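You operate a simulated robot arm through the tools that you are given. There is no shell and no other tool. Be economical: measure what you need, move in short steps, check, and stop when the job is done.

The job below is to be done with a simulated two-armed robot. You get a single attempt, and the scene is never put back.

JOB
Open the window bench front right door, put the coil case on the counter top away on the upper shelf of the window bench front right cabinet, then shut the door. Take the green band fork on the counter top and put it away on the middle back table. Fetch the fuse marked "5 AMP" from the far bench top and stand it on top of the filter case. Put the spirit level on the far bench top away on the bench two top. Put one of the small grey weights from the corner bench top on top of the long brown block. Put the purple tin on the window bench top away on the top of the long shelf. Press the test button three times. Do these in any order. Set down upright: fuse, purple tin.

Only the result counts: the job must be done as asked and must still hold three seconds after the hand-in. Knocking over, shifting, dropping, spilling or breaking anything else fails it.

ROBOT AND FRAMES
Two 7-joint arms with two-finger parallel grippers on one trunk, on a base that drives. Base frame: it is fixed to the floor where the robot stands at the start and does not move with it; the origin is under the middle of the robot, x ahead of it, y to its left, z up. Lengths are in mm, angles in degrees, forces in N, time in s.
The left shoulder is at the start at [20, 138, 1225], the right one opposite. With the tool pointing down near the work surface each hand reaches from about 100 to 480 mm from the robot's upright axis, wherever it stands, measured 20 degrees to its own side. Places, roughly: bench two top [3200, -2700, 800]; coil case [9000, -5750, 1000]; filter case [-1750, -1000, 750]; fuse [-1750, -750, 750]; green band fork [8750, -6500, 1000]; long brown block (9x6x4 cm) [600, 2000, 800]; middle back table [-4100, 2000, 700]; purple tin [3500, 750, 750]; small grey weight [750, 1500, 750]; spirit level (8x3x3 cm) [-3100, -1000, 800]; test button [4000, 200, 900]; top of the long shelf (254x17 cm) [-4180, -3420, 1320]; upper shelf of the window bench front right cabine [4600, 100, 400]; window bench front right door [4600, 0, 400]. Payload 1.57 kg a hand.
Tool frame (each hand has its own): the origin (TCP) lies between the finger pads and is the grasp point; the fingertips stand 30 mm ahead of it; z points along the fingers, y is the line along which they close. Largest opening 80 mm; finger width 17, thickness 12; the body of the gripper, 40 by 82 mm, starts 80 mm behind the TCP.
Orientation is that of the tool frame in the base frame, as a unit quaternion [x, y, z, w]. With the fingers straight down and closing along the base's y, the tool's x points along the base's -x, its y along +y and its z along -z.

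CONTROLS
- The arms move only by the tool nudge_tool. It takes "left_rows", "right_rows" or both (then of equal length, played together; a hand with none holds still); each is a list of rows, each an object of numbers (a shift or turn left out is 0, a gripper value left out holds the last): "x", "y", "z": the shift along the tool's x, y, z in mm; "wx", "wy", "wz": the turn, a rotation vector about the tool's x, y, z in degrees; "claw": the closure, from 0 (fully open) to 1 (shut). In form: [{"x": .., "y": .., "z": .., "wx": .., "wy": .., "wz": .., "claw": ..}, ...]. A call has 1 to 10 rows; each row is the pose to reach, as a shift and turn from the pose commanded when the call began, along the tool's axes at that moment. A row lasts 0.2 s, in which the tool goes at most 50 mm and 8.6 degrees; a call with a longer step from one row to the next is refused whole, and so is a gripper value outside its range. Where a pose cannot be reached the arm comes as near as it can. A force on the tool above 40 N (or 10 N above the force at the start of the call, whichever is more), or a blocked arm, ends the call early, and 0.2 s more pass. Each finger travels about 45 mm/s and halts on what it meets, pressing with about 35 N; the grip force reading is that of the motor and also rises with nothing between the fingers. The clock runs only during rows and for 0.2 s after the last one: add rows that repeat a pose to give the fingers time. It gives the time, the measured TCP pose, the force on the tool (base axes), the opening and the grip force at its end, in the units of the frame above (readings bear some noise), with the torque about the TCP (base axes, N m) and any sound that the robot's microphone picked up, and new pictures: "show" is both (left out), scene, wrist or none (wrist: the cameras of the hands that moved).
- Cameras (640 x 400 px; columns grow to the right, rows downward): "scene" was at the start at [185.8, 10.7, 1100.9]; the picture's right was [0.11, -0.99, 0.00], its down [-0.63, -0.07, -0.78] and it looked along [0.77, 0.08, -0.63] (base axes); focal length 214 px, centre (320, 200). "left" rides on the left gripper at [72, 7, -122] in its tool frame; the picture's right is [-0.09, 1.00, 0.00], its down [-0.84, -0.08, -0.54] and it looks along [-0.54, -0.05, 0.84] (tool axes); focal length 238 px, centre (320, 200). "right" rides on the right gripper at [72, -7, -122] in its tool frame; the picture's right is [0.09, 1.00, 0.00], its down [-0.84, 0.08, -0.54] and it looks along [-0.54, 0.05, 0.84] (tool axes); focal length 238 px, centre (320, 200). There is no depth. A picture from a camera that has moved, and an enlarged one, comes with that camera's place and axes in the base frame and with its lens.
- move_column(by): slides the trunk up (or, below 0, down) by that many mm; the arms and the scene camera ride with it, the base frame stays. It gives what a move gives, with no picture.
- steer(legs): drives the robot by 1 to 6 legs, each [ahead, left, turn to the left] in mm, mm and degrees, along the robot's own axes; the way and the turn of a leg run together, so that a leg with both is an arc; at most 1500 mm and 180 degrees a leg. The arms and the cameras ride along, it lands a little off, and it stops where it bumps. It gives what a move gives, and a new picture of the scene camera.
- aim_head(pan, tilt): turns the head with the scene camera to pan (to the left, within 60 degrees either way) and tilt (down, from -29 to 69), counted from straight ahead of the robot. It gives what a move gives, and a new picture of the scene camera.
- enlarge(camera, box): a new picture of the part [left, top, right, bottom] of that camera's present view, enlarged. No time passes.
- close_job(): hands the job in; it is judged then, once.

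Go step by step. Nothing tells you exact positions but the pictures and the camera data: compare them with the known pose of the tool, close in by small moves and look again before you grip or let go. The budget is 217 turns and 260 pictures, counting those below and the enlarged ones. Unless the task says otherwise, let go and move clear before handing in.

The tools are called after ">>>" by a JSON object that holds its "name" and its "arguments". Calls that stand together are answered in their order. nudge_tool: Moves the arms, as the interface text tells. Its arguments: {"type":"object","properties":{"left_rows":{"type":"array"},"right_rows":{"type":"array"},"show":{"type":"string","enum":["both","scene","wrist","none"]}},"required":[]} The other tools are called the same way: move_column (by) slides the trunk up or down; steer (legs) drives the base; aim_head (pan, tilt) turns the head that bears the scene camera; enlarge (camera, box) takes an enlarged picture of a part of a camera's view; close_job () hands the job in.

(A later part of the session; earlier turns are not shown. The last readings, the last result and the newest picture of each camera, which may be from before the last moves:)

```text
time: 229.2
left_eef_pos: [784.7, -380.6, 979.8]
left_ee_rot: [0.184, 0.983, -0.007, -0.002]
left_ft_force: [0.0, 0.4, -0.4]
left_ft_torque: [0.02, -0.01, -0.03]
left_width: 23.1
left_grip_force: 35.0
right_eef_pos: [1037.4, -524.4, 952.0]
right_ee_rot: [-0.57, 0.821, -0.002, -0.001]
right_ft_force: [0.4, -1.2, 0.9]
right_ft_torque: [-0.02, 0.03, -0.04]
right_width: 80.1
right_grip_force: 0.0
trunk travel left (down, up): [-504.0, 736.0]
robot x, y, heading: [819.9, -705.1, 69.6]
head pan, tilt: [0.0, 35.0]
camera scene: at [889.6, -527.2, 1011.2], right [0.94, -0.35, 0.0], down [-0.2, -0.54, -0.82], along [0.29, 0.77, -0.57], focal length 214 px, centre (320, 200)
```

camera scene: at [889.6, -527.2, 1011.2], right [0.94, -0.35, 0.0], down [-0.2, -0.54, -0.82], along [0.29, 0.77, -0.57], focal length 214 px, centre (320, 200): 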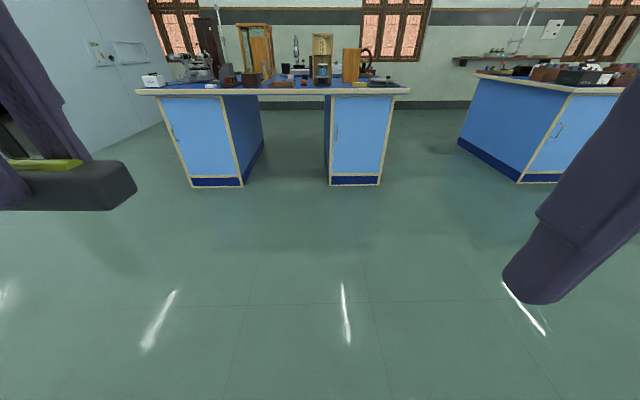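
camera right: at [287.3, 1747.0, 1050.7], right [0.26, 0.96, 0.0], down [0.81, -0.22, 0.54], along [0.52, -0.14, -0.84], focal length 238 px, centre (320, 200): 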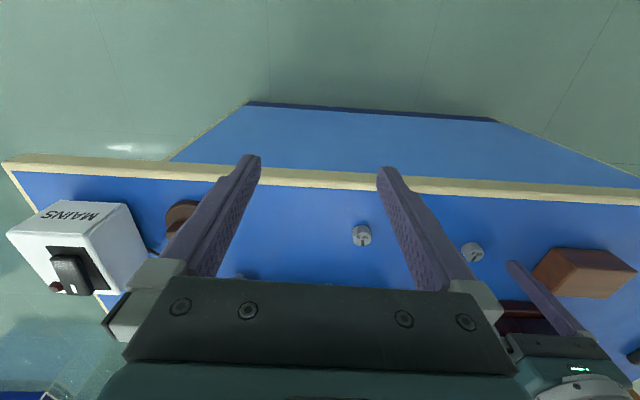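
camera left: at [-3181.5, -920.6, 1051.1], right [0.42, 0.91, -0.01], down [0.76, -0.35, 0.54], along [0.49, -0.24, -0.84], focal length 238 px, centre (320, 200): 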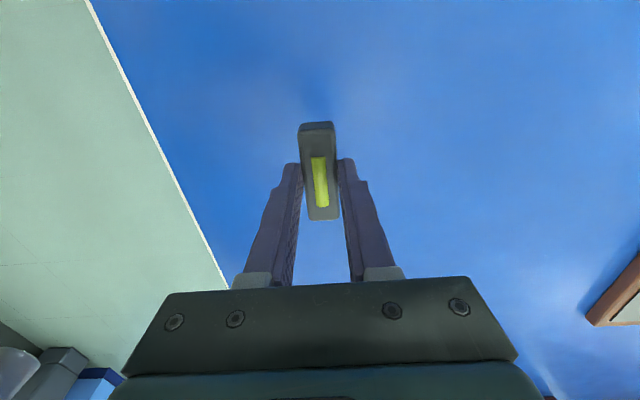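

I'm in the front aisle. I'll continue along it, then turn toward bench two's near end.

>>> {"name": "steer", "arguments": {"legs": [[0, -1400, 0], [0, 0, -89.6], [0, -850, 0]]}}

```text
time: 244.1
left_eef_pos: [2163.0, -1925.9, 981.0]
left_ee_rot: [0.826, 0.563, -0.003, -0.006]
left_ft_force: [0.6, -0.8, -0.7]
left_ft_torque: [0.01, 0.0, 0.04]
left_width: 22.9
left_grip_force: 35.2
right_eef_pos: [2017.2, -2176.6, 952.3]
right_ee_rot: [0.18, 0.984, 0.001, -0.002]
right_ft_force: [0.0, -0.6, -1.4]
right_ft_torque: [0.0, -0.03, -0.04]
right_width: 80.0
right_grip_force: 0.0
trunk travel left (down, up): [-504.0, 736.0]
robot x, y, heading: [1837.6, -1966.8, -20.4]
head pan, tilt: [0.0, 35.0]
camera scene: at [2015.3, -2028.5, 1011.2], right [-0.35, -0.94, 0.0], down [-0.54, 0.2, -0.82], along [0.77, -0.29, -0.57], focal length 214 px, centre (320, 200)
```

scene: 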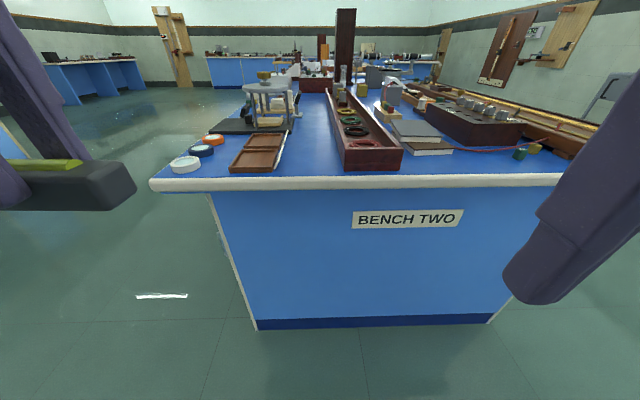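

Bench two's near end has a free patch at its right front corner. I'll shift right and forward so the left hand sits over it.

>>> {"name": "steer", "arguments": {"legs": [[0, -580, 0], [200, 0, 0]]}}

>>> {"name": "aim_head", "arguments": {"pan": 15, "tilt": 50}}

```text
time: 248.6
left_eef_pos: [2145.5, -2538.1, 980.6]
left_ee_rot: [0.825, 0.566, -0.004, -0.006]
left_ft_force: [1.1, -0.5, 0.0]
left_ft_torque: [-0.03, 0.01, 0.0]
left_width: 23.1
left_grip_force: 34.5
right_eef_pos: [2001.5, -2790.1, 952.4]
right_ee_rot: [0.178, 0.984, 0.001, -0.001]
right_ft_force: [0.8, 0.2, -0.1]
right_ft_torque: [0.0, 0.05, 0.01]
right_width: 79.8
right_grip_force: 0.0
trunk travel left (down, up): [-504.0, 736.0]
robot x, y, heading: [1818.8, -2572.8, -20.2]
head pan, tilt: [0.0, 35.0]
camera scene: at [1998.1, -2640.0, 1011.3], right [-0.35, -0.94, 0.0], down [-0.54, 0.2, -0.82], along [0.77, -0.29, -0.57], focal length 214 px, centre (320, 200)
```

scene: 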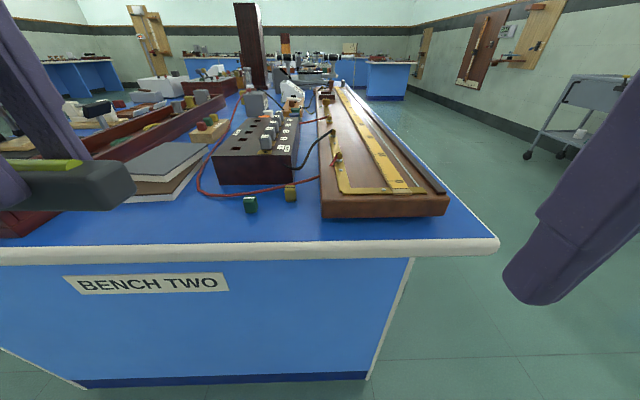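

```text
time: 249.3
left_eef_pos: [2144.1, -2536.0, 979.8]
left_ee_rot: [0.825, 0.565, -0.004, -0.006]
left_ft_force: [0.3, -0.3, -0.1]
left_ft_torque: [0.03, -0.04, 0.04]
left_width: 22.7
left_grip_force: 35.2
right_eef_pos: [2001.3, -2788.2, 952.7]
right_ee_rot: [0.178, 0.984, 0.0, -0.001]
right_ft_force: [0.8, -0.6, -0.9]
right_ft_torque: [0.0, 0.02, 0.03]
right_width: 80.0
right_grip_force: 0.1
trunk travel left (down, up): [-504.0, 736.0]
robot x, y, heading: [1824.6, -2574.9, -20.7]
head pan, tilt: [15.0, 50.0]
camera scene: at [1992.1, -2616.6, 989.5], right [-0.1, -1.0, 0.0], down [-0.76, 0.07, -0.64], along [0.64, -0.06, -0.77], focal length 214 px, centre (320, 200)
```

scene: 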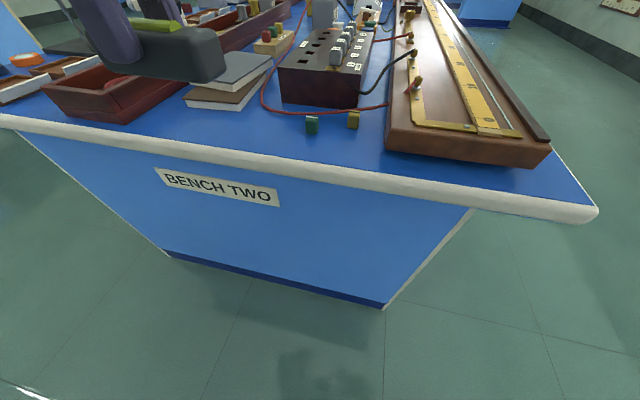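

I'll drive forward a little and bring the level above the free strip near (2303, -2548).

>>> {"name": "steer", "arguments": {"legs": [[60, 0, 0]]}}

>>> {"name": "nudge_tool", "arguments": {"left_rows": [{"x": 15, "y": 30}, {"x": 30, "y": 60}, {"x": 45, "y": 93}, {"x": 45, "y": 93, "z": 40}, {"x": 45, "y": 93, "z": 80}, {"x": 45, "y": 93, "z": 90}], "show": "both"}}

```text
time: 250.3
left_eef_pos: [2200.6, -2556.9, 981.1]
left_ee_rot: [0.826, 0.564, -0.003, -0.006]
left_ft_force: [-1.2, 0.0, -0.8]
left_ft_torque: [-0.03, -0.02, 0.02]
left_width: 22.7
left_grip_force: 35.5
right_eef_pos: [2056.1, -2808.5, 952.5]
right_ee_rot: [0.178, 0.984, 0.0, -0.001]
right_ft_force: [0.1, 0.2, -0.5]
right_ft_torque: [0.0, 0.01, 0.03]
right_width: 80.0
right_grip_force: 0.0
trunk travel left (down, up): [-504.0, 736.0]
robot x, y, heading: [1874.0, -2591.9, -20.6]
head pan, tilt: [15.0, 50.0]
camera scene: at [2047.4, -2637.3, 989.5], right [-0.1, -1.0, 0.0], down [-0.76, 0.07, -0.64], along [0.64, -0.06, -0.77], focal length 214 px, centre (320, 200)
```

scene: 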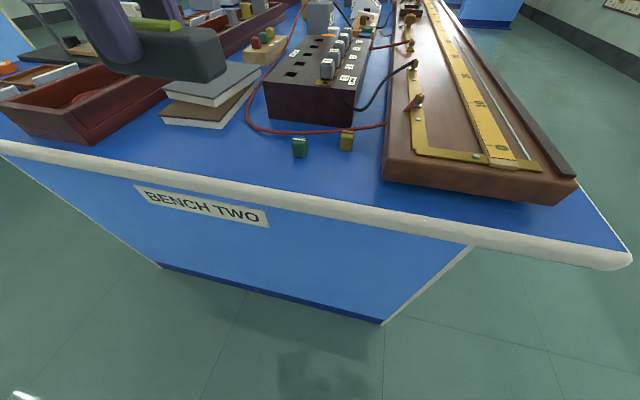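

```text
time: 251.7
left_eef_pos: [2301.5, -2547.6, 888.4]
left_ee_rot: [0.825, 0.565, -0.004, -0.006]
left_ft_force: [-0.1, 1.2, -0.1]
left_ft_torque: [-0.02, 0.03, 0.01]
left_width: 23.0
left_grip_force: 35.0
right_eef_pos: [2056.8, -2808.1, 953.4]
right_ee_rot: [0.178, 0.984, 0.0, -0.001]
right_ft_force: [-0.1, 0.1, 0.0]
right_ft_torque: [-0.01, 0.0, 0.02]
right_width: 80.0
right_grip_force: 0.1
trunk travel left (down, up): [-504.0, 736.0]
robot x, y, heading: [1876.2, -2596.1, -20.8]
head pan, tilt: [15.0, 50.0]
camera scene: at [2047.0, -2637.1, 989.5], right [-0.1, -1.0, 0.0], down [-0.76, 0.07, -0.64], along [0.64, -0.06, -0.77], focal length 214 px, centre (320, 200)
camera left: at [2336.5, -2485.8, 1009.1], right [0.89, -0.45, -0.01], down [-0.37, -0.75, 0.54], along [-0.25, -0.48, -0.84], focal length 238 px, centre (320, 200)
```

scene: 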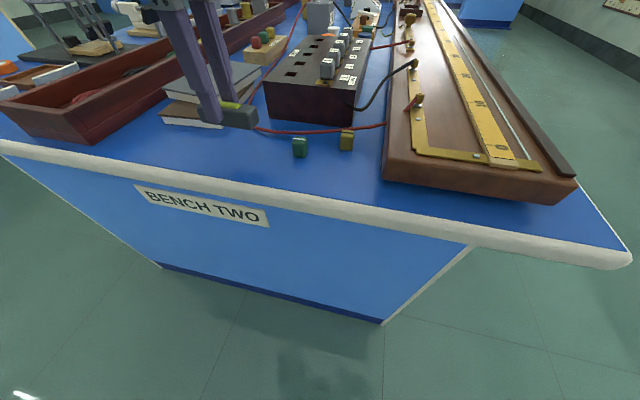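
left: 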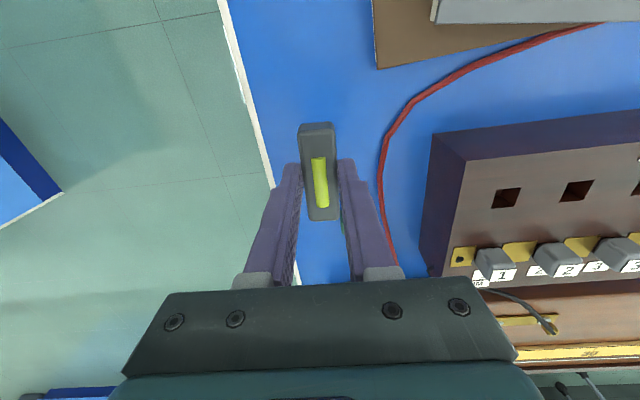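

The landing spot is clear: about 57 mm from the edge and 68 mm from the wire. Lowering now.

>>> {"name": "nudge_tool", "arguments": {"left_rows": [{"z": 20}, {"z": 38}, {"z": 44}, {"z": 47}, {"z": 49}, {"z": 49}], "show": "none"}}

```text
time: 253.1
left_eef_pos: [2301.1, -2549.2, 840.1]
left_ee_rot: [0.826, 0.564, -0.004, -0.005]
left_ft_force: [-3.7, -0.4, 10.5]
left_ft_torque: [0.04, -0.04, -0.01]
left_width: 22.9
left_grip_force: 34.7
right_eef_pos: [2056.7, -2807.3, 952.4]
right_ee_rot: [0.179, 0.984, 0.0, -0.002]
right_ft_force: [1.0, 0.2, -0.5]
right_ft_torque: [0.01, 0.01, -0.02]
right_width: 80.1
right_grip_force: 0.1
trunk travel left (down, up): [-504.0, 736.0]
robot x, y, heading: [1870.2, -2596.9, -20.6]
head pan, tilt: [15.0, 50.0]
```

Contact at 10 N. I'll release and rise.

>>> {"name": "nudge_tool", "arguments": {"left_rows": [{"z": -1, "claw": 0.6}, {"z": -1, "claw": 0.4}, {"z": -1, "claw": 0.4}, {"z": -40, "claw": 0.4}, {"z": -85, "claw": 0.4}, {"z": -130, "claw": 0.4}], "show": "wrist"}}

```text
time: 254.5
left_eef_pos: [2303.4, -2550.6, 970.6]
left_ee_rot: [0.826, 0.564, -0.004, -0.007]
left_ft_force: [-0.2, 0.8, -0.1]
left_ft_torque: [0.0, 0.03, 0.0]
left_width: 48.1
left_grip_force: 0.1
right_eef_pos: [2056.9, -2809.4, 951.3]
right_ee_rot: [0.178, 0.984, 0.001, -0.001]
right_ft_force: [-0.1, -0.7, 0.2]
right_ft_torque: [-0.02, 0.0, 0.0]
right_width: 79.8
right_grip_force: 0.0
trunk travel left (down, up): [-504.0, 736.0]
robot x, y, heading: [1875.0, -2597.3, -20.5]
head pan, tilt: [15.0, 50.0]
camera left: at [2337.5, -2488.2, 1092.0], right [0.89, -0.45, -0.02], down [-0.37, -0.75, 0.54], along [-0.25, -0.48, -0.84], focal length 238 px, centre (320, 200)
```

left: 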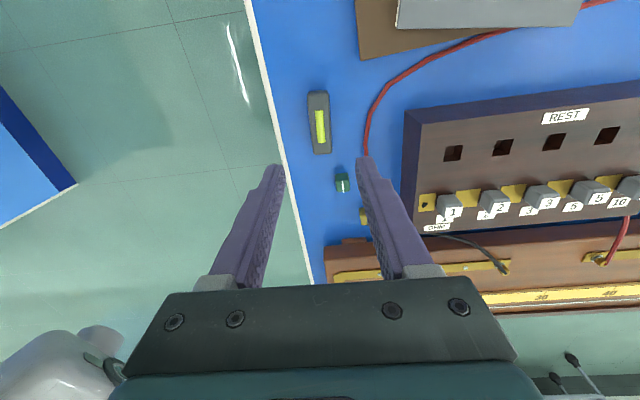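

The spirit level is on bench two. I'll tuck the left hand back and drive to the front of the window bench for the button and door.

>>> {"name": "nudge_tool", "arguments": {"left_rows": [{"wz": -8.5, "y": -10, "x": -5}, {"wz": -17, "y": -20, "x": -10}, {"wz": -25.5, "y": -30, "x": -15}, {"wz": -34, "y": -40, "x": -20}, {"wz": -42.5, "y": -50, "x": -25}, {"wz": -51, "y": -60, "x": -30}, {"wz": -59.5, "y": -70, "x": -35}, {"wz": -68, "y": -80, "x": -40}, {"wz": -76.5, "y": -90, "x": -45}, {"wz": -85, "y": -100, "x": -48, "claw": 0}], "show": "none"}}

>>> {"name": "steer", "arguments": {"legs": [[-150, 0, 0], [0, 1300, 0], [0, 1300, 0], [1500, 0, 0], [0, 0, 90.5]]}}

```text
time: 256.7
left_eef_pos: [2193.1, -2557.4, 971.6]
left_ee_rot: [0.227, 0.974, 0.002, -0.008]
left_ft_force: [0.0, 0.2, -0.3]
left_ft_torque: [-0.01, -0.01, 0.0]
left_width: 79.9
left_grip_force: 0.2
right_eef_pos: [2055.4, -2809.7, 953.0]
right_ee_rot: [0.178, 0.984, 0.001, -0.001]
right_ft_force: [0.6, 0.3, 0.6]
right_ft_torque: [0.02, 0.02, 0.01]
right_width: 80.0
right_grip_force: 0.1
trunk travel left (down, up): [-504.0, 736.0]
robot x, y, heading: [1874.7, -2593.1, -20.5]
head pan, tilt: [15.0, 50.0]
```

```text
time: 281.1
left_eef_pos: [3992.8, -331.9, 971.5]
left_ee_rot: [-0.534, 0.846, -0.004, -0.005]
left_ft_force: [-0.2, 0.4, 0.1]
left_ft_torque: [0.01, -0.01, 0.03]
left_width: 80.0
left_grip_force: 0.1
right_eef_pos: [4245.1, -464.4, 951.6]
right_ee_rot: [-0.575, 0.818, -0.001, -0.001]
right_ft_force: [0.4, -0.1, -0.2]
right_ft_torque: [0.01, 0.01, 0.03]
right_width: 79.8
right_grip_force: 0.1
trunk travel left (down, up): [-504.0, 736.0]
robot x, y, heading: [4036.7, -646.4, 70.4]
head pan, tilt: [15.0, 50.0]
camera scene: at [4076.2, -476.2, 989.5], right [1.0, -0.08, 0.0], down [-0.06, -0.76, -0.64], along [0.05, 0.64, -0.77], focal length 214 px, centre (320, 200)
```

scene: 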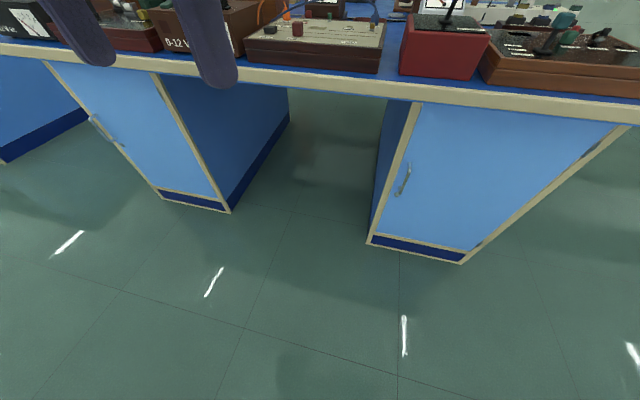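

I'm in front of the window bench, with the front right door's handle visible on its left side. I'll look up at the top for the button.

>>> {"name": "aim_head", "arguments": {"pan": 0, "tilt": 28}}

>>> {"name": "enlarge", "arguments": {"camera": "scene", "box": [80, 60, 600, 270]}}

```text
time: 281.9
left_eef_pos: [3992.3, -331.9, 970.6]
left_ee_rot: [-0.533, 0.846, -0.005, -0.005]
left_ft_force: [0.4, -0.2, 0.7]
left_ft_torque: [0.03, -0.01, 0.03]
left_width: 79.9
left_grip_force: 0.0
right_eef_pos: [4245.5, -466.7, 952.3]
right_ee_rot: [-0.575, 0.818, -0.002, -0.001]
right_ft_force: [-0.5, 0.5, -0.2]
right_ft_torque: [-0.01, -0.02, 0.02]
right_width: 80.1
right_grip_force: 0.1
trunk travel left (down, up): [-504.0, 736.0]
robot x, y, heading: [4037.3, -648.9, 70.1]
head pan, tilt: [0.0, 28.0]
camera scene: at [4100.6, -467.1, 1022.1], right [0.94, -0.34, 0.0], down [-0.16, -0.44, -0.88], along [0.3, 0.83, -0.47], focal length 214 px, centre (320, 200)
```

scene: 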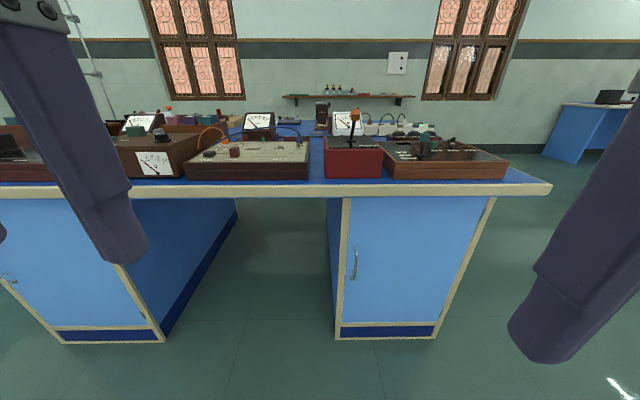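

```text
1.23 times, centred on (340, 165) of scene
camera zoom: at [4100.6, -467.1, 1022.1], right [0.94, -0.34, 0.0], down [-0.16, -0.44, -0.88], along [0.3, 0.83, -0.47], focal length 264 px, centre (295, 243)
```

zoom: 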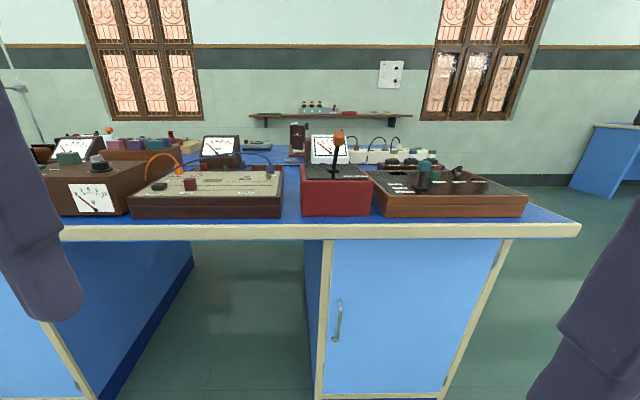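

I'll raise the trunk for a better look down on the panel.

>>> {"name": "move_column", "arguments": {"by": 300}}

>>> {"name": "aim_head", "arguments": {"pan": 20, "tilt": 38}}

>>> {"name": "enlarge", "arguments": {"camera": "scene", "box": [260, 80, 500, 230]}}

```text
time: 284.9
left_eef_pos: [3992.7, -331.9, 1269.5]
left_ee_rot: [-0.533, 0.846, -0.005, -0.006]
left_ft_force: [1.0, 0.4, 0.9]
left_ft_torque: [0.0, 0.0, 0.0]
left_width: 79.8
left_grip_force: 0.0
right_eef_pos: [4246.1, -466.6, 1252.4]
right_ee_rot: [-0.575, 0.818, -0.001, -0.002]
right_ft_force: [-0.5, 0.6, -0.6]
right_ft_torque: [0.0, 0.02, -0.02]
right_width: 80.0
right_grip_force: 0.1
trunk travel left (down, up): [-804.0, 436.0]
robot x, y, heading: [4038.9, -646.7, 70.3]
head pan, tilt: [0.0, 28.0]
```

```text
time: 285.8
left_eef_pos: [3992.3, -332.8, 1269.6]
left_ee_rot: [-0.534, 0.846, -0.004, -0.005]
left_ft_force: [-0.2, 0.4, 0.2]
left_ft_torque: [-0.01, 0.04, 0.01]
left_width: 79.7
left_grip_force: 0.0
right_eef_pos: [4246.1, -466.2, 1253.3]
right_ee_rot: [-0.574, 0.819, -0.001, -0.001]
right_ft_force: [0.7, 0.3, -0.7]
right_ft_torque: [0.0, 0.0, 0.01]
right_width: 79.9
right_grip_force: 0.1
trunk travel left (down, up): [-804.0, 436.0]
robot x, y, heading: [4031.0, -648.2, 70.3]
head pan, tilt: [20.0, 38.0]
camera scene: at [4069.5, -466.6, 1306.7], right [1.0, 0.0, 0.0], down [0.0, -0.62, -0.79], along [0.0, 0.79, -0.62], focal length 214 px, centre (320, 200)
```

scene: 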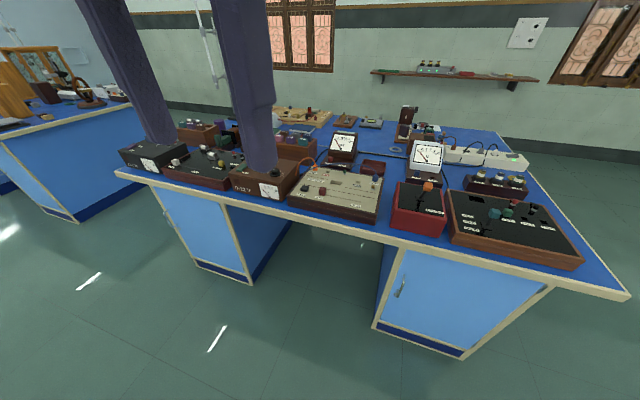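

```text
2.67 times, centred on (380, 155) of scene
camera zoom: at [4069.5, -466.6, 1306.7], right [1.0, 0.0, 0.0], down [0.0, -0.62, -0.79], along [0.0, 0.79, -0.62], focal length 572 px, centre (160, 320)
```

zoom: 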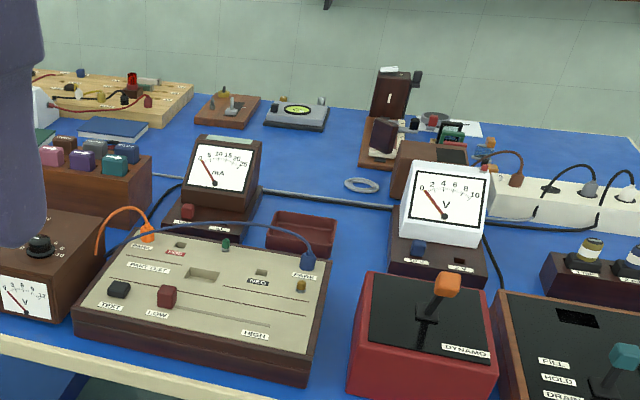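

The panel on the bench has a dark button labelled TEST at about (4018, 140). I'll drive in so the left hand can reach it and lower the trunk.

>>> {"name": "steer", "arguments": {"legs": [[408, 128, 0]]}}

>>> {"name": "move_column", "arguments": {"by": -180}}

>>> {"name": "nudge_tool", "arguments": {"left_rows": [{"wz": -3.5, "claw": 0.5}, {"wz": -6, "claw": 1}, {"wz": -6, "claw": 1}, {"wz": -6, "claw": 1}], "show": "wrist"}}

```text
time: 288.4
left_eef_pos: [4008.6, 92.4, 1270.9]
left_ee_rot: [-0.534, 0.846, -0.006, -0.005]
left_ft_force: [-0.6, -0.4, 0.3]
left_ft_torque: [0.01, 0.02, 0.02]
left_width: 80.1
left_grip_force: 0.0
right_eef_pos: [4263.1, -41.3, 1252.2]
right_ee_rot: [-0.575, 0.818, -0.001, -0.002]
right_ft_force: [-0.1, -0.1, -0.8]
right_ft_torque: [-0.05, 0.03, -0.01]
right_width: 79.8
right_grip_force: 0.0
trunk travel left (down, up): [-804.0, 436.0]
robot x, y, heading: [4052.6, -221.3, 70.4]
head pan, tilt: [20.0, 38.0]
camera scene: at [4086.0, -41.7, 1306.6], right [1.0, 0.0, 0.0], down [0.0, -0.62, -0.79], along [0.0, 0.79, -0.62], focal length 214 px, centre (320, 200)
```

scene: 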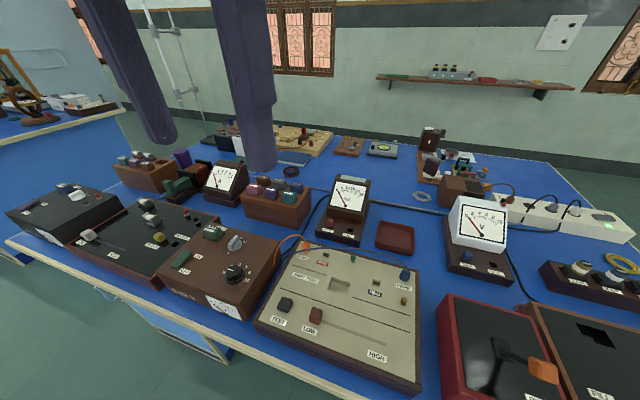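

```text
time: 290.4
left_eef_pos: [4008.6, 93.8, 1091.0]
left_ee_rot: [-0.534, 0.846, -0.005, -0.005]
left_ft_force: [0.6, 0.4, -0.5]
left_ft_torque: [-0.02, 0.0, -0.03]
left_width: 79.7
left_grip_force: 0.1
right_eef_pos: [4263.3, -40.8, 1071.7]
right_ee_rot: [-0.576, 0.817, 0.0, -0.001]
right_ft_force: [0.1, 0.2, 0.0]
right_ft_torque: [0.01, -0.01, -0.01]
right_width: 79.9
right_grip_force: 0.0
trunk travel left (down, up): [-624.0, 616.0]
robot x, y, heading: [4052.2, -224.4, 70.0]
head pan, tilt: [20.0, 38.0]
```

```text
time: 291.4
left_eef_pos: [4009.8, 92.8, 1091.2]
left_ee_rot: [-0.577, 0.817, -0.004, -0.005]
left_ft_force: [0.9, -0.9, -0.6]
left_ft_torque: [0.0, -0.03, 0.02]
left_width: 0.0
left_grip_force: 3.4
right_eef_pos: [4262.4, -41.0, 1071.3]
right_ee_rot: [-0.575, 0.818, -0.001, -0.002]
right_ft_force: [0.2, 0.0, 0.3]
right_ft_torque: [-0.03, 0.0, -0.01]
right_width: 80.1
right_grip_force: 0.1
trunk travel left (down, up): [-624.0, 616.0]
robot x, y, heading: [4052.1, -225.1, 70.2]
head pan, tilt: [20.0, 38.0]
camera left: at [3979.7, 27.7, 1213.1], right [-0.91, 0.42, 0.0], down [0.35, 0.77, 0.53], along [0.22, 0.48, -0.85], focal length 238 px, centre (320, 200)
```

left: 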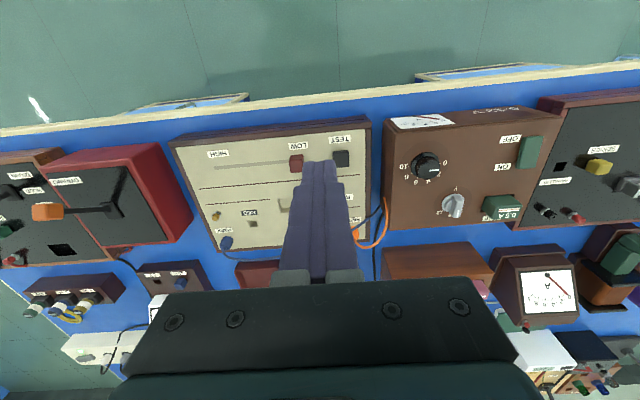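

The button is at about (4010, 172), z≈860. I'll move the closed fingertips above it.

>>> {"name": "nudge_tool", "arguments": {"left_rows": [{"x": -37, "y": 13}, {"x": -74, "y": 26}, {"x": -74, "y": 26, "z": 45}, {"x": -74, "y": 26, "z": 90}, {"x": -74, "y": 26, "z": 135}, {"x": -74, "y": 26, "z": 140}], "show": "wrist"}}

```text
time: 292.8
left_eef_pos: [4009.9, 169.8, 948.6]
left_ee_rot: [-0.577, 0.817, -0.004, -0.006]
left_ft_force: [0.1, -0.1, -0.2]
left_ft_torque: [0.0, 0.0, 0.01]
left_width: 0.0
left_grip_force: 21.4
right_eef_pos: [4261.8, -40.2, 1072.1]
right_ee_rot: [-0.576, 0.817, -0.001, -0.001]
right_ft_force: [0.1, -0.1, 0.1]
right_ft_torque: [-0.01, -0.01, 0.0]
right_width: 80.0
right_grip_force: 0.0
trunk travel left (down, up): [-624.0, 616.0]
robot x, y, heading: [4053.9, -225.8, 70.1]
head pan, tilt: [20.0, 38.0]
camera left: at [3979.2, 104.1, 1070.9], right [-0.91, 0.42, 0.0], down [0.35, 0.77, 0.53], along [0.22, 0.48, -0.85], focal length 238 px, centre (320, 200)
```

left: 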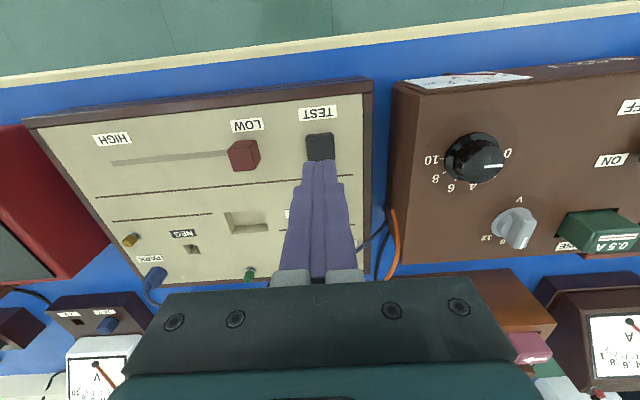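

The fingertip is above the TEST button, about 40-45 mm up. I'll descend gently and watch the force and sound.

>>> {"name": "nudge_tool", "arguments": {"left_rows": [{"z": 25}, {"z": 36}, {"z": 40}, {"z": 43}, {"z": 46}], "show": "wrist"}}

```text
time: 294.0
left_eef_pos: [4007.5, 169.5, 904.3]
left_ee_rot: [-0.577, 0.816, -0.005, -0.006]
left_ft_force: [-0.6, -0.2, 0.5]
left_ft_torque: [0.0, -0.03, -0.01]
left_width: 0.0
left_grip_force: 21.1
right_eef_pos: [4262.1, -40.3, 1073.0]
right_ee_rot: [-0.574, 0.819, 0.0, -0.002]
right_ft_force: [-0.1, 0.2, -0.3]
right_ft_torque: [0.0, 0.01, 0.02]
right_width: 80.0
right_grip_force: 0.1
trunk travel left (down, up): [-624.0, 616.0]
robot x, y, heading: [4055.9, -221.9, 70.3]
head pan, tilt: [20.0, 38.0]
camera left: at [3978.6, 103.4, 1026.5], right [-0.91, 0.42, 0.0], down [0.35, 0.77, 0.53], along [0.22, 0.48, -0.85], focal length 238 px, centre (320, 200)
```

left: 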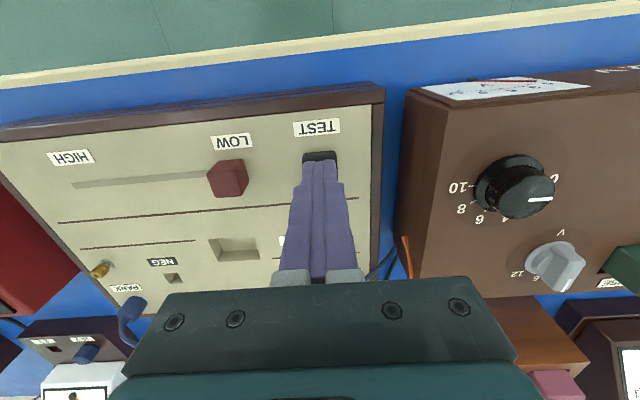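

>>> {"name": "nudge_tool", "arguments": {"left_rows": [{"z": 3}, {"z": 6}, {"z": 8}, {"z": 10}], "show": "none"}}

```text
time: 295.0
left_eef_pos: [4008.2, 169.2, 893.1]
left_ee_rot: [-0.578, 0.816, -0.004, -0.005]
left_ft_force: [-0.1, -0.1, 1.0]
left_ft_torque: [-0.01, -0.01, -0.04]
left_width: 0.2
left_grip_force: 21.5
right_eef_pos: [4261.6, -40.1, 1071.9]
right_ee_rot: [-0.575, 0.818, -0.001, -0.002]
right_ft_force: [-0.7, 0.4, 0.9]
right_ft_torque: [0.0, -0.03, -0.01]
right_width: 80.2
right_grip_force: 0.1
trunk travel left (down, up): [-624.0, 616.0]
robot x, y, heading: [4054.6, -225.7, 70.5]
head pan, tilt: [20.0, 38.0]
```

>>> {"name": "nudge_tool", "arguments": {"left_rows": [{"z": 3}, {"z": 5}, {"z": 7}, {"z": 9}], "show": "wrist"}}

```text
time: 296.0
left_eef_pos: [4008.3, 168.3, 885.6]
left_ee_rot: [-0.577, 0.817, -0.004, -0.006]
left_ft_force: [-3.1, -6.9, 22.0]
left_ft_torque: [-0.19, 0.02, 0.03]
left_width: 0.0
left_grip_force: 21.5
right_eef_pos: [4262.3, -40.5, 1072.2]
right_ee_rot: [-0.575, 0.818, -0.001, -0.001]
right_ft_force: [-0.1, -0.1, 0.2]
right_ft_torque: [0.02, -0.02, -0.03]
right_width: 80.1
right_grip_force: 0.1
trunk travel left (down, up): [-624.0, 616.0]
robot x, y, heading: [4051.2, -224.2, 69.9]
head pan, tilt: [20.0, 38.0]
heard: click
camera left: at [3978.6, 103.1, 1007.9], right [-0.91, 0.42, 0.0], down [0.36, 0.77, 0.53], along [0.22, 0.48, -0.85], focal length 238 px, centre (320, 200)
```

left: 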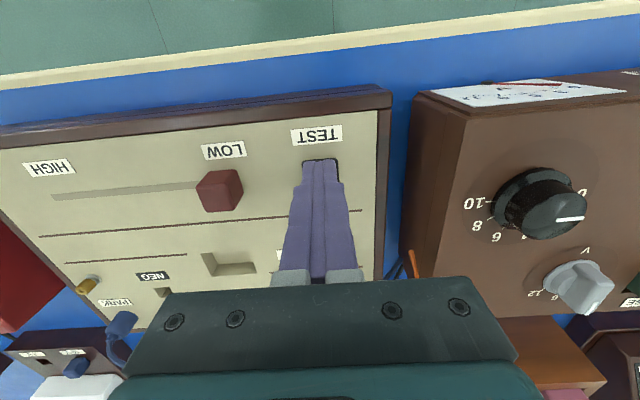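

Click one. I'll release fully, then press a second time.

>>> {"name": "nudge_tool", "arguments": {"left_rows": [{"z": -8}, {"z": -14}, {"z": -14}, {"z": -8}, {"z": -4}, {"z": 0}, {"z": 0}], "show": "none"}}

```text
time: 297.6
left_eef_pos: [4008.8, 169.6, 885.5]
left_ee_rot: [-0.577, 0.817, -0.004, -0.005]
left_ft_force: [-0.9, -4.5, 21.3]
left_ft_torque: [-0.09, 0.02, 0.06]
left_width: 0.0
left_grip_force: 21.2
right_eef_pos: [4261.8, -40.5, 1073.3]
right_ee_rot: [-0.574, 0.819, 0.0, -0.002]
right_ft_force: [0.9, -0.7, -0.3]
right_ft_torque: [-0.01, 0.03, -0.01]
right_width: 79.9
right_grip_force: 0.1
trunk travel left (down, up): [-624.0, 616.0]
robot x, y, heading: [4054.5, -222.0, 70.3]
head pan, tilt: [20.0, 38.0]
heard: click
```

Click two. Third press, then lift away.

>>> {"name": "nudge_tool", "arguments": {"left_rows": [{"z": -8}, {"z": -14}, {"z": -14}, {"z": -8}, {"z": -4}, {"z": 0}, {"z": 0}], "show": "none"}}

>>> {"name": "nudge_tool", "arguments": {"left_rows": [{"z": -14}, {"z": -50}, {"z": -100}, {"z": -150, "claw": 0.5}, {"z": -180, "x": 40, "claw": 0}], "show": "none"}}

```text
time: 299.2
left_eef_pos: [4008.0, 168.5, 885.6]
left_ee_rot: [-0.577, 0.817, -0.005, -0.006]
left_ft_force: [-1.4, -8.8, 21.7]
left_ft_torque: [-0.2, 0.01, -0.01]
left_width: 0.0
left_grip_force: 21.3
right_eef_pos: [4262.3, -40.0, 1072.1]
right_ee_rot: [-0.574, 0.819, -0.001, -0.001]
right_ft_force: [-0.5, 0.2, -0.5]
right_ft_torque: [0.03, 0.0, 0.05]
right_width: 79.9
right_grip_force: 0.1
trunk travel left (down, up): [-624.0, 616.0]
robot x, y, heading: [4049.6, -225.7, 70.5]
head pan, tilt: [20.0, 38.0]
heard: click
```

```text
time: 300.4
left_eef_pos: [3994.5, 132.4, 1061.9]
left_ee_rot: [-0.577, 0.816, -0.004, -0.007]
left_ft_force: [0.4, -0.5, 1.2]
left_ft_torque: [0.0, 0.01, -0.03]
left_width: 48.1
left_grip_force: 0.0
right_eef_pos: [4262.0, -41.5, 1072.0]
right_ee_rot: [-0.575, 0.818, -0.001, -0.002]
right_ft_force: [0.7, 0.4, 0.3]
right_ft_torque: [-0.01, 0.01, 0.02]
right_width: 80.0
right_grip_force: 0.1
trunk travel left (down, up): [-624.0, 616.0]
robot x, y, heading: [4048.7, -221.9, 70.3]
head pan, tilt: [20.0, 38.0]
```

Three clicks heard. Next is the door: its vertical handle is near (4379, -26, 527) with hinges on the right. I'll back off, lower the trunk and look at it.

>>> {"name": "steer", "arguments": {"legs": [[-290, 0, 0], [0, -94, 0]]}}

>>> {"name": "move_column", "arguments": {"by": -570}}

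>>> {"name": "aim_head", "arguments": {"pan": -20, "tilt": 5}}

```text
time: 303.1
left_eef_pos: [3984.1, -170.4, 1062.3]
left_ee_rot: [-0.578, 0.816, -0.004, -0.005]
left_ft_force: [-0.4, 0.4, 0.2]
left_ft_torque: [-0.01, -0.02, -0.02]
left_width: 79.9
left_grip_force: 0.1
right_eef_pos: [4253.1, -344.2, 1072.3]
right_ee_rot: [-0.578, 0.816, -0.001, -0.003]
right_ft_force: [0.2, -0.2, 0.9]
right_ft_torque: [0.01, -0.03, 0.01]
right_width: 80.0
right_grip_force: 0.0
trunk travel left (down, up): [-624.0, 616.0]
robot x, y, heading: [4040.2, -524.8, 70.2]
head pan, tilt: [20.0, 38.0]
camera scene: at [4076.8, -345.4, 1126.6], right [1.0, 0.01, 0.0], down [0.01, -0.62, -0.79], along [-0.01, 0.79, -0.62], focal length 214 px, centre (320, 200)
```

scene: 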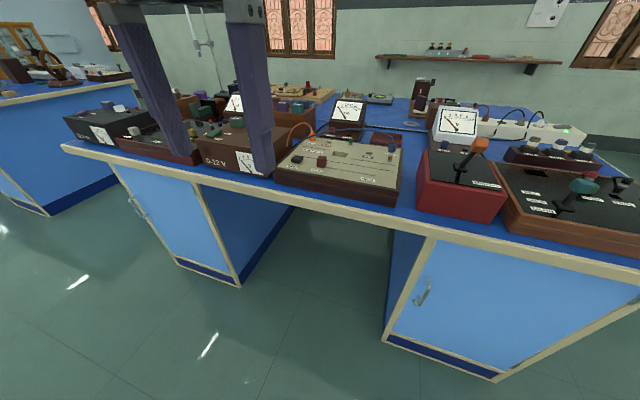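

```text
refused: -570 is not a number from -400 to 400
```

```text
time: 304.2
left_eef_pos: [3984.5, -170.0, 1063.3]
left_ee_rot: [-0.578, 0.816, -0.004, -0.006]
left_ft_force: [0.1, -0.3, 0.6]
left_ft_torque: [-0.02, 0.0, 0.0]
left_width: 79.8
left_grip_force: 0.1
right_eef_pos: [4252.9, -342.8, 1071.9]
right_ee_rot: [-0.577, 0.816, -0.001, -0.001]
right_ft_force: [0.3, 0.3, 0.0]
right_ft_torque: [0.01, -0.02, -0.01]
right_width: 80.0
right_grip_force: 0.1
trunk travel left (down, up): [-624.0, 616.0]
robot x, y, heading: [4044.5, -527.3, 70.6]
head pan, tilt: [-20.0, 5.0]
camera scene: at [4135.8, -360.8, 1179.3], right [0.77, -0.64, 0.0], down [-0.06, -0.07, -1.0], along [0.63, 0.77, -0.09], focal length 214 px, centre (320, 200)
```

scene: 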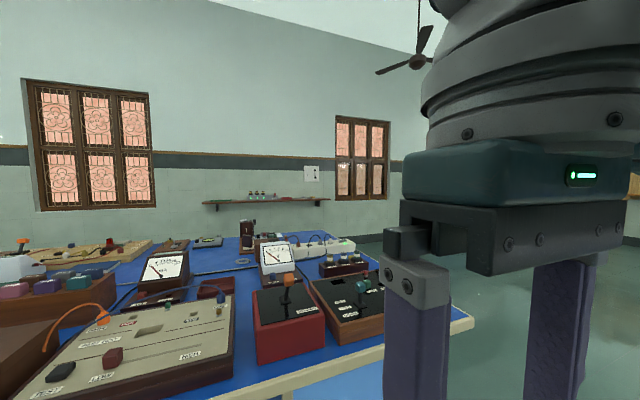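

>>> {"name": "move_column", "arguments": {"by": -400}}

>>> {"name": "move_column", "arguments": {"by": -170}}

>>> {"name": "aim_head", "arguments": {"pan": -12, "tilt": 12}}

```text
time: 308.0
left_eef_pos: [3985.0, -169.3, 663.2]
left_ee_rot: [-0.578, 0.816, -0.004, -0.006]
left_ft_force: [0.8, 0.9, -0.4]
left_ft_torque: [0.02, 0.05, -0.01]
left_width: 79.9
left_grip_force: 0.1
right_eef_pos: [4252.5, -343.3, 671.9]
right_ee_rot: [-0.577, 0.817, -0.002, -0.001]
right_ft_force: [-1.1, 0.5, 0.2]
right_ft_torque: [0.01, -0.02, 0.01]
right_width: 80.1
right_grip_force: 0.1
trunk travel left (down, up): [-224.0, 1016.0]
robot x, y, heading: [4041.0, -528.6, 70.6]
head pan, tilt: [-20.0, 5.0]
```

```text
time: 309.9
left_eef_pos: [3985.6, -169.2, 493.4]
left_ee_rot: [-0.578, 0.816, -0.004, -0.005]
left_ft_force: [-0.2, -1.1, 0.4]
left_ft_torque: [-0.04, -0.02, -0.01]
left_width: 79.7
left_grip_force: 0.0
right_eef_pos: [4253.8, -343.0, 502.5]
right_ee_rot: [-0.577, 0.817, -0.001, -0.001]
right_ft_force: [0.0, 0.2, -0.5]
right_ft_torque: [0.0, 0.0, 0.0]
right_width: 80.0
right_grip_force: 0.0
trunk travel left (down, up): [-54.0, 1186.0]
robot x, y, heading: [4042.2, -525.8, 70.6]
head pan, tilt: [-20.0, 5.0]
```

```text
time: 310.6
left_eef_pos: [3985.1, -170.9, 492.0]
left_ee_rot: [-0.579, 0.815, -0.003, -0.006]
left_ft_force: [0.5, 0.5, 0.2]
left_ft_torque: [-0.03, 0.0, 0.02]
left_width: 80.1
left_grip_force: 0.1
right_eef_pos: [4253.3, -342.9, 501.5]
right_ee_rot: [-0.577, 0.816, -0.001, -0.001]
right_ft_force: [0.4, 0.2, 0.1]
right_ft_torque: [-0.02, 0.0, 0.0]
right_width: 79.9
right_grip_force: 0.0
trunk travel left (down, up): [-54.0, 1186.0]
robot x, y, heading: [4039.7, -525.5, 70.7]
head pan, tilt: [-12.0, 12.0]
camera scene: at [4126.2, -352.2, 598.1], right [0.85, -0.52, 0.0], down [-0.11, -0.18, -0.98], along [0.51, 0.83, -0.21], focal length 214 px, centre (320, 200)
```

scene: 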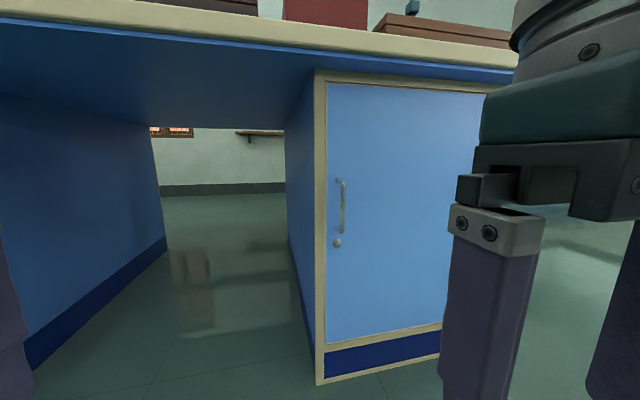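

The handle spans z 445-547 at about (4383, -22). I'll rotate the right hand to point forward, level with it.

>>> {"name": "nudge_tool", "arguments": {"right_rows": [{"x": -32.2, "z": 19.6, "wy": -8.5}, {"x": -63.7, "z": 34.5, "wy": -17}, {"x": -93.9, "z": 44.8, "wy": -25.5}, {"x": -121.9, "z": 50.7, "wy": -34}, {"x": -147.3, "z": 52.7, "wy": -42.5}, {"x": -169.4, "z": 51.2, "wy": -51}, {"x": -187.8, "z": 46.6, "wy": -59.5}, {"x": -202.1, "z": 39.7, "wy": -68}, {"x": -212, "z": 30.9, "wy": -76.5}, {"x": -217.2, "z": 21, "wy": -85}], "show": "wrist"}}

```text
time: 312.8
left_eef_pos: [3983.4, -169.6, 493.1]
left_ee_rot: [-0.579, 0.816, -0.004, -0.007]
left_ft_force: [-0.2, -0.6, -0.1]
left_ft_torque: [0.01, 0.02, 0.02]
left_width: 80.0
left_grip_force: 0.0
right_eef_pos: [4324.9, -138.2, 480.4]
right_ee_rot: [-0.426, 0.604, 0.388, 0.551]
right_ft_force: [0.3, -0.1, 0.4]
right_ft_torque: [0.03, 0.0, -0.01]
right_width: 79.9
right_grip_force: 0.2
trunk travel left (down, up): [-54.0, 1186.0]
robot x, y, heading: [4041.2, -529.3, 70.6]
head pan, tilt: [-12.0, 12.0]
camera right: at [4289.5, -262.2, 419.3], right [-0.94, 0.33, -0.09], down [-0.23, -0.41, 0.88], along [0.25, 0.85, 0.46], focal length 238 px, centre (320, 200)
```

right: 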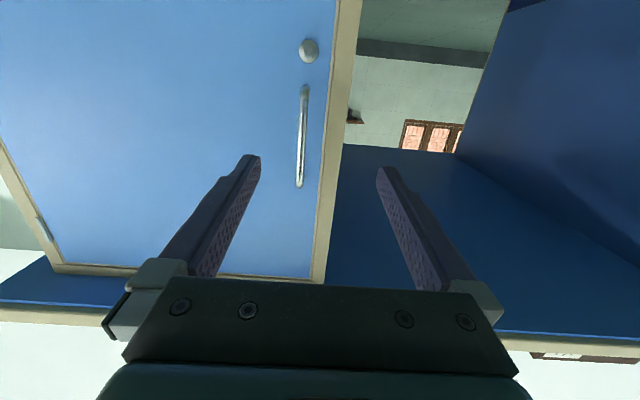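

The handle is well between the fingers, about 18 mm to the right and 129 mm ahead. I'll level the tool, centre it, and drive forward 100 mm.

>>> {"name": "nudge_tool", "arguments": {"right_rows": [{"y": -9, "wy": -3}, {"y": -18, "wy": -5}, {"y": -18, "wy": -5}], "show": "none"}}

>>> {"name": "steer", "arguments": {"legs": [[98, 0, 0]]}}

>>> {"name": "enlarge", "arguments": {"camera": "right", "box": [160, 0, 480, 200]}}

```text
time: 313.6
left_eef_pos: [3985.2, -169.5, 492.5]
left_ee_rot: [-0.579, 0.816, -0.004, -0.005]
left_ft_force: [-0.2, 0.9, -0.5]
left_ft_torque: [-0.05, 0.0, 0.02]
left_width: 79.7
left_grip_force: 0.0
right_eef_pos: [4343.0, -144.4, 480.2]
right_ee_rot: [-0.409, 0.579, 0.407, 0.577]
right_ft_force: [0.1, 0.6, 0.3]
right_ft_torque: [0.01, 0.02, 0.0]
right_width: 79.9
right_grip_force: 0.1
trunk travel left (down, up): [-54.0, 1186.0]
robot x, y, heading: [4042.4, -525.2, 70.4]
head pan, tilt: [-12.0, 12.0]
```

```text
time: 314.8
left_eef_pos: [4017.0, -80.6, 492.1]
left_ee_rot: [-0.579, 0.815, -0.004, -0.007]
left_ft_force: [0.5, -0.1, 0.0]
left_ft_torque: [-0.02, -0.01, 0.06]
left_width: 79.9
left_grip_force: 0.0
right_eef_pos: [4375.8, -55.7, 479.6]
right_ee_rot: [-0.409, 0.58, 0.406, 0.575]
right_ft_force: [0.3, -0.2, 0.1]
right_ft_torque: [-0.03, 0.03, 0.0]
right_width: 80.1
right_grip_force: 0.1
trunk travel left (down, up): [-54.0, 1186.0]
robot x, y, heading: [4077.2, -436.3, 70.5]
head pan, tilt: [-12.0, 12.0]
camera scene: at [4157.8, -262.4, 597.8], right [0.85, -0.52, 0.0], down [-0.11, -0.18, -0.98], along [0.51, 0.83, -0.21], focal length 214 px, centre (320, 200)
```

scene: 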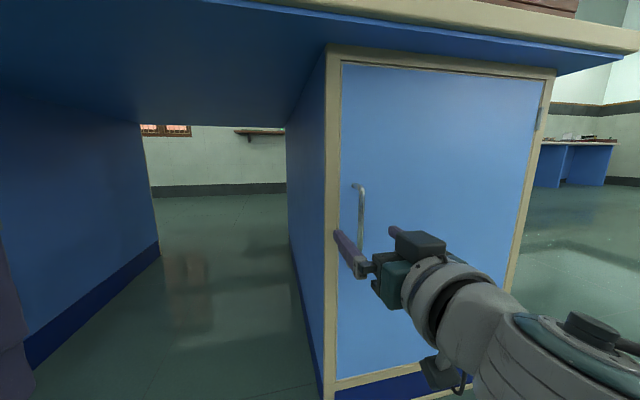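

```text
2.00 times, centred on (320, 100) of right
camera zoom: at [4340.5, -173.4, 407.5], right [-0.94, 0.33, -0.09], down [-0.25, -0.48, 0.84], along [0.23, 0.81, 0.53], focal length 477 px, centre (320, 400)
```

zoom: 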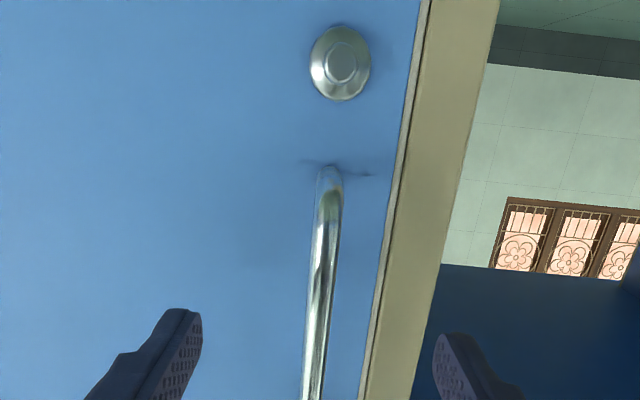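

The bar lies centred at the fingertips. I'll advance 20 mm, raise slightly and close on it.

>>> {"name": "nudge_tool", "arguments": {"right_rows": [{"x": -10, "z": 10}, {"x": -10, "z": 19}, {"x": -10, "z": 19, "claw": 0.5}, {"x": -10, "z": 19, "claw": 0.9}, {"x": -10, "z": 19, "claw": 1}, {"x": -10, "z": 19, "claw": 1}], "show": "wrist"}}

```text
time: 316.1
left_eef_pos: [4018.6, -77.5, 492.5]
left_ee_rot: [-0.578, 0.816, -0.004, -0.007]
left_ft_force: [0.8, 0.2, -0.7]
left_ft_torque: [0.02, 0.02, -0.01]
left_width: 79.9
left_grip_force: 0.0
right_eef_pos: [4381.9, -35.9, 490.0]
right_ee_rot: [-0.409, 0.579, 0.407, 0.576]
right_ft_force: [0.0, 0.6, 0.0]
right_ft_torque: [-0.05, 0.02, 0.0]
right_width: 9.7
right_grip_force: 8.8
trunk travel left (down, up): [-54.0, 1186.0]
robot x, y, heading: [4076.6, -435.1, 70.6]
head pan, tilt: [-12.0, 12.0]
camera right: at [4348.2, -153.6, 417.9], right [-0.94, 0.33, -0.09], down [-0.25, -0.48, 0.84], along [0.23, 0.81, 0.54], focal length 238 px, centre (320, 200)
```

right: 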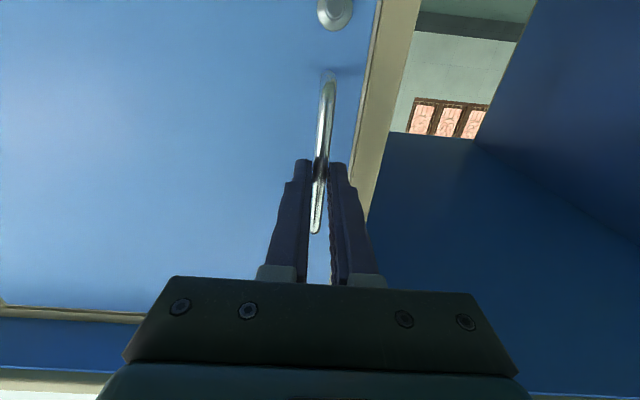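

The handle is gripped. I'll open the door by driving the base in an arc about the hinge at about (4733, -120), starting with a small test.

>>> {"name": "steer", "arguments": {"legs": [[-45, -45, 5], [-45, -45, 5]]}}

```text
time: 317.7
left_eef_pos: [4025.0, -201.0, 491.8]
left_ee_rot: [-0.648, 0.762, -0.005, -0.004]
left_ft_force: [0.6, -0.3, 0.3]
left_ft_torque: [-0.01, 0.0, 0.0]
left_width: 80.1
left_grip_force: 0.1
right_eef_pos: [4377.3, -96.2, 489.5]
right_ee_rot: [-0.458, 0.541, 0.454, 0.54]
right_ft_force: [9.7, -0.8, -0.9]
right_ft_torque: [-0.41, 0.2, -0.13]
right_width: 9.8
right_grip_force: 28.1
trunk travel left (down, up): [-54.0, 1186.0]
robot x, y, heading: [4137.7, -544.6, 80.6]
head pan, tilt: [-12.0, 12.0]
camera scene: at [4195.0, -356.5, 598.3], right [0.93, -0.37, 0.0], down [-0.07, -0.19, -0.98], along [0.36, 0.91, -0.21], focal length 214 px, centre (320, 200)
```

scene: 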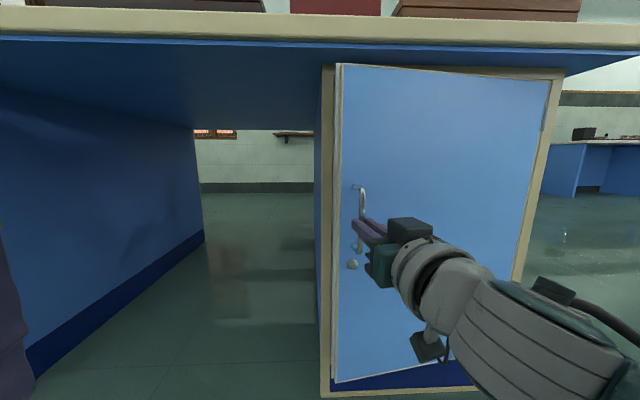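

The door is swinging open smoothly. I'll continue the arc.

>>> {"name": "steer", "arguments": {"legs": [[-72, -73, 8], [-72, -73, 8], [-72, -73, 8], [-72, -73, 8], [-72, -73, 8], [-72, -73, 8]]}}

```text
time: 322.7
left_eef_pos: [4322.9, -700.2, 492.6]
left_ee_rot: [0.901, -0.434, 0.007, 0.004]
left_ft_force: [-0.1, -0.5, 0.0]
left_ft_torque: [0.0, -0.01, 0.01]
left_width: 79.9
left_grip_force: 0.0
right_eef_pos: [4480.2, -369.2, 489.1]
right_ee_rot: [0.639, -0.308, -0.635, -0.307]
right_ft_force: [1.0, 1.8, 8.9]
right_ft_torque: [0.01, 0.16, 0.05]
right_width: 9.6
right_grip_force: 27.9
trunk travel left (down, up): [-54.0, 1186.0]
robot x, y, heading: [4654.5, -844.6, 128.5]
head pan, tilt: [-12.0, 12.0]
camera scene: at [4552.9, -678.7, 598.4], right [0.9, 0.44, 0.0], down [0.09, -0.18, -0.98], along [-0.43, 0.88, -0.21], focal length 214 px, centre (320, 200)
```

scene: 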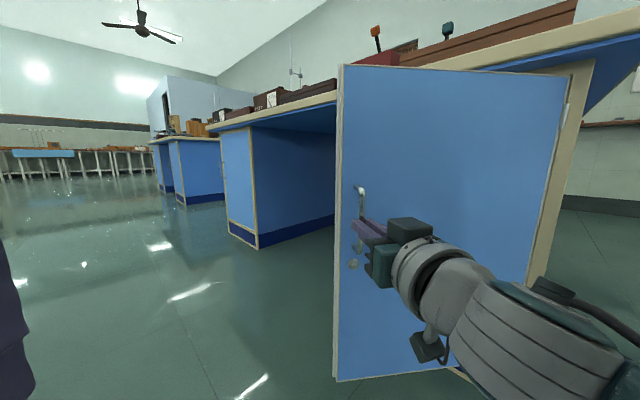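

>>> {"name": "steer", "arguments": {"legs": [[-72, -73, 8], [-72, -73, 8], [-72, -73, 8], [-72, -73, 8], [-72, -73, 8]]}}

```text
time: 327.1
left_eef_pos: [4802.8, -834.4, 493.0]
left_ee_rot: [0.995, -0.101, 0.007, 0.002]
left_ft_force: [1.1, 0.5, -0.4]
left_ft_torque: [-0.04, 0.02, 0.01]
left_width: 80.0
left_grip_force: 0.0
right_eef_pos: [4709.9, -491.8, 488.6]
right_ee_rot: [0.705, -0.063, -0.704, -0.056]
right_ft_force: [-2.4, -15.5, -4.1]
right_ft_torque: [0.4, 0.42, 0.51]
right_width: 10.1
right_grip_force: 28.2
trunk travel left (down, up): [-54.0, 1186.0]
robot x, y, heading: [5146.2, -726.1, 168.1]
head pan, tilt: [-12.0, 12.0]
stopped in leg 5: the force on the tool passed its limit at 40 N (the readings are from after the stop); the commanded pose is now the measured one
camera scene: at [4965.8, -669.3, 597.9], right [0.4, 0.91, 0.0], down [0.19, -0.09, -0.98], along [-0.89, 0.4, -0.21], focal length 214 px, centre (320, 200)
```

scene: 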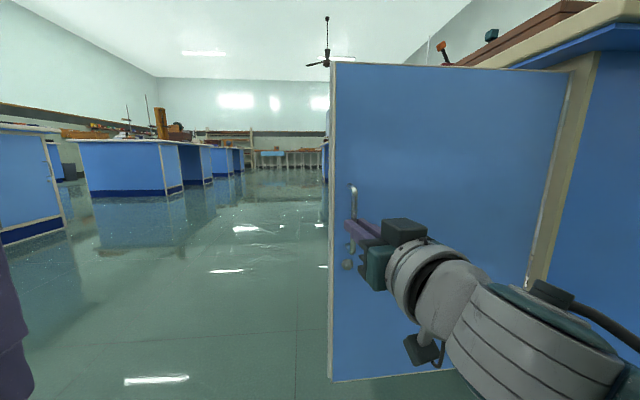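

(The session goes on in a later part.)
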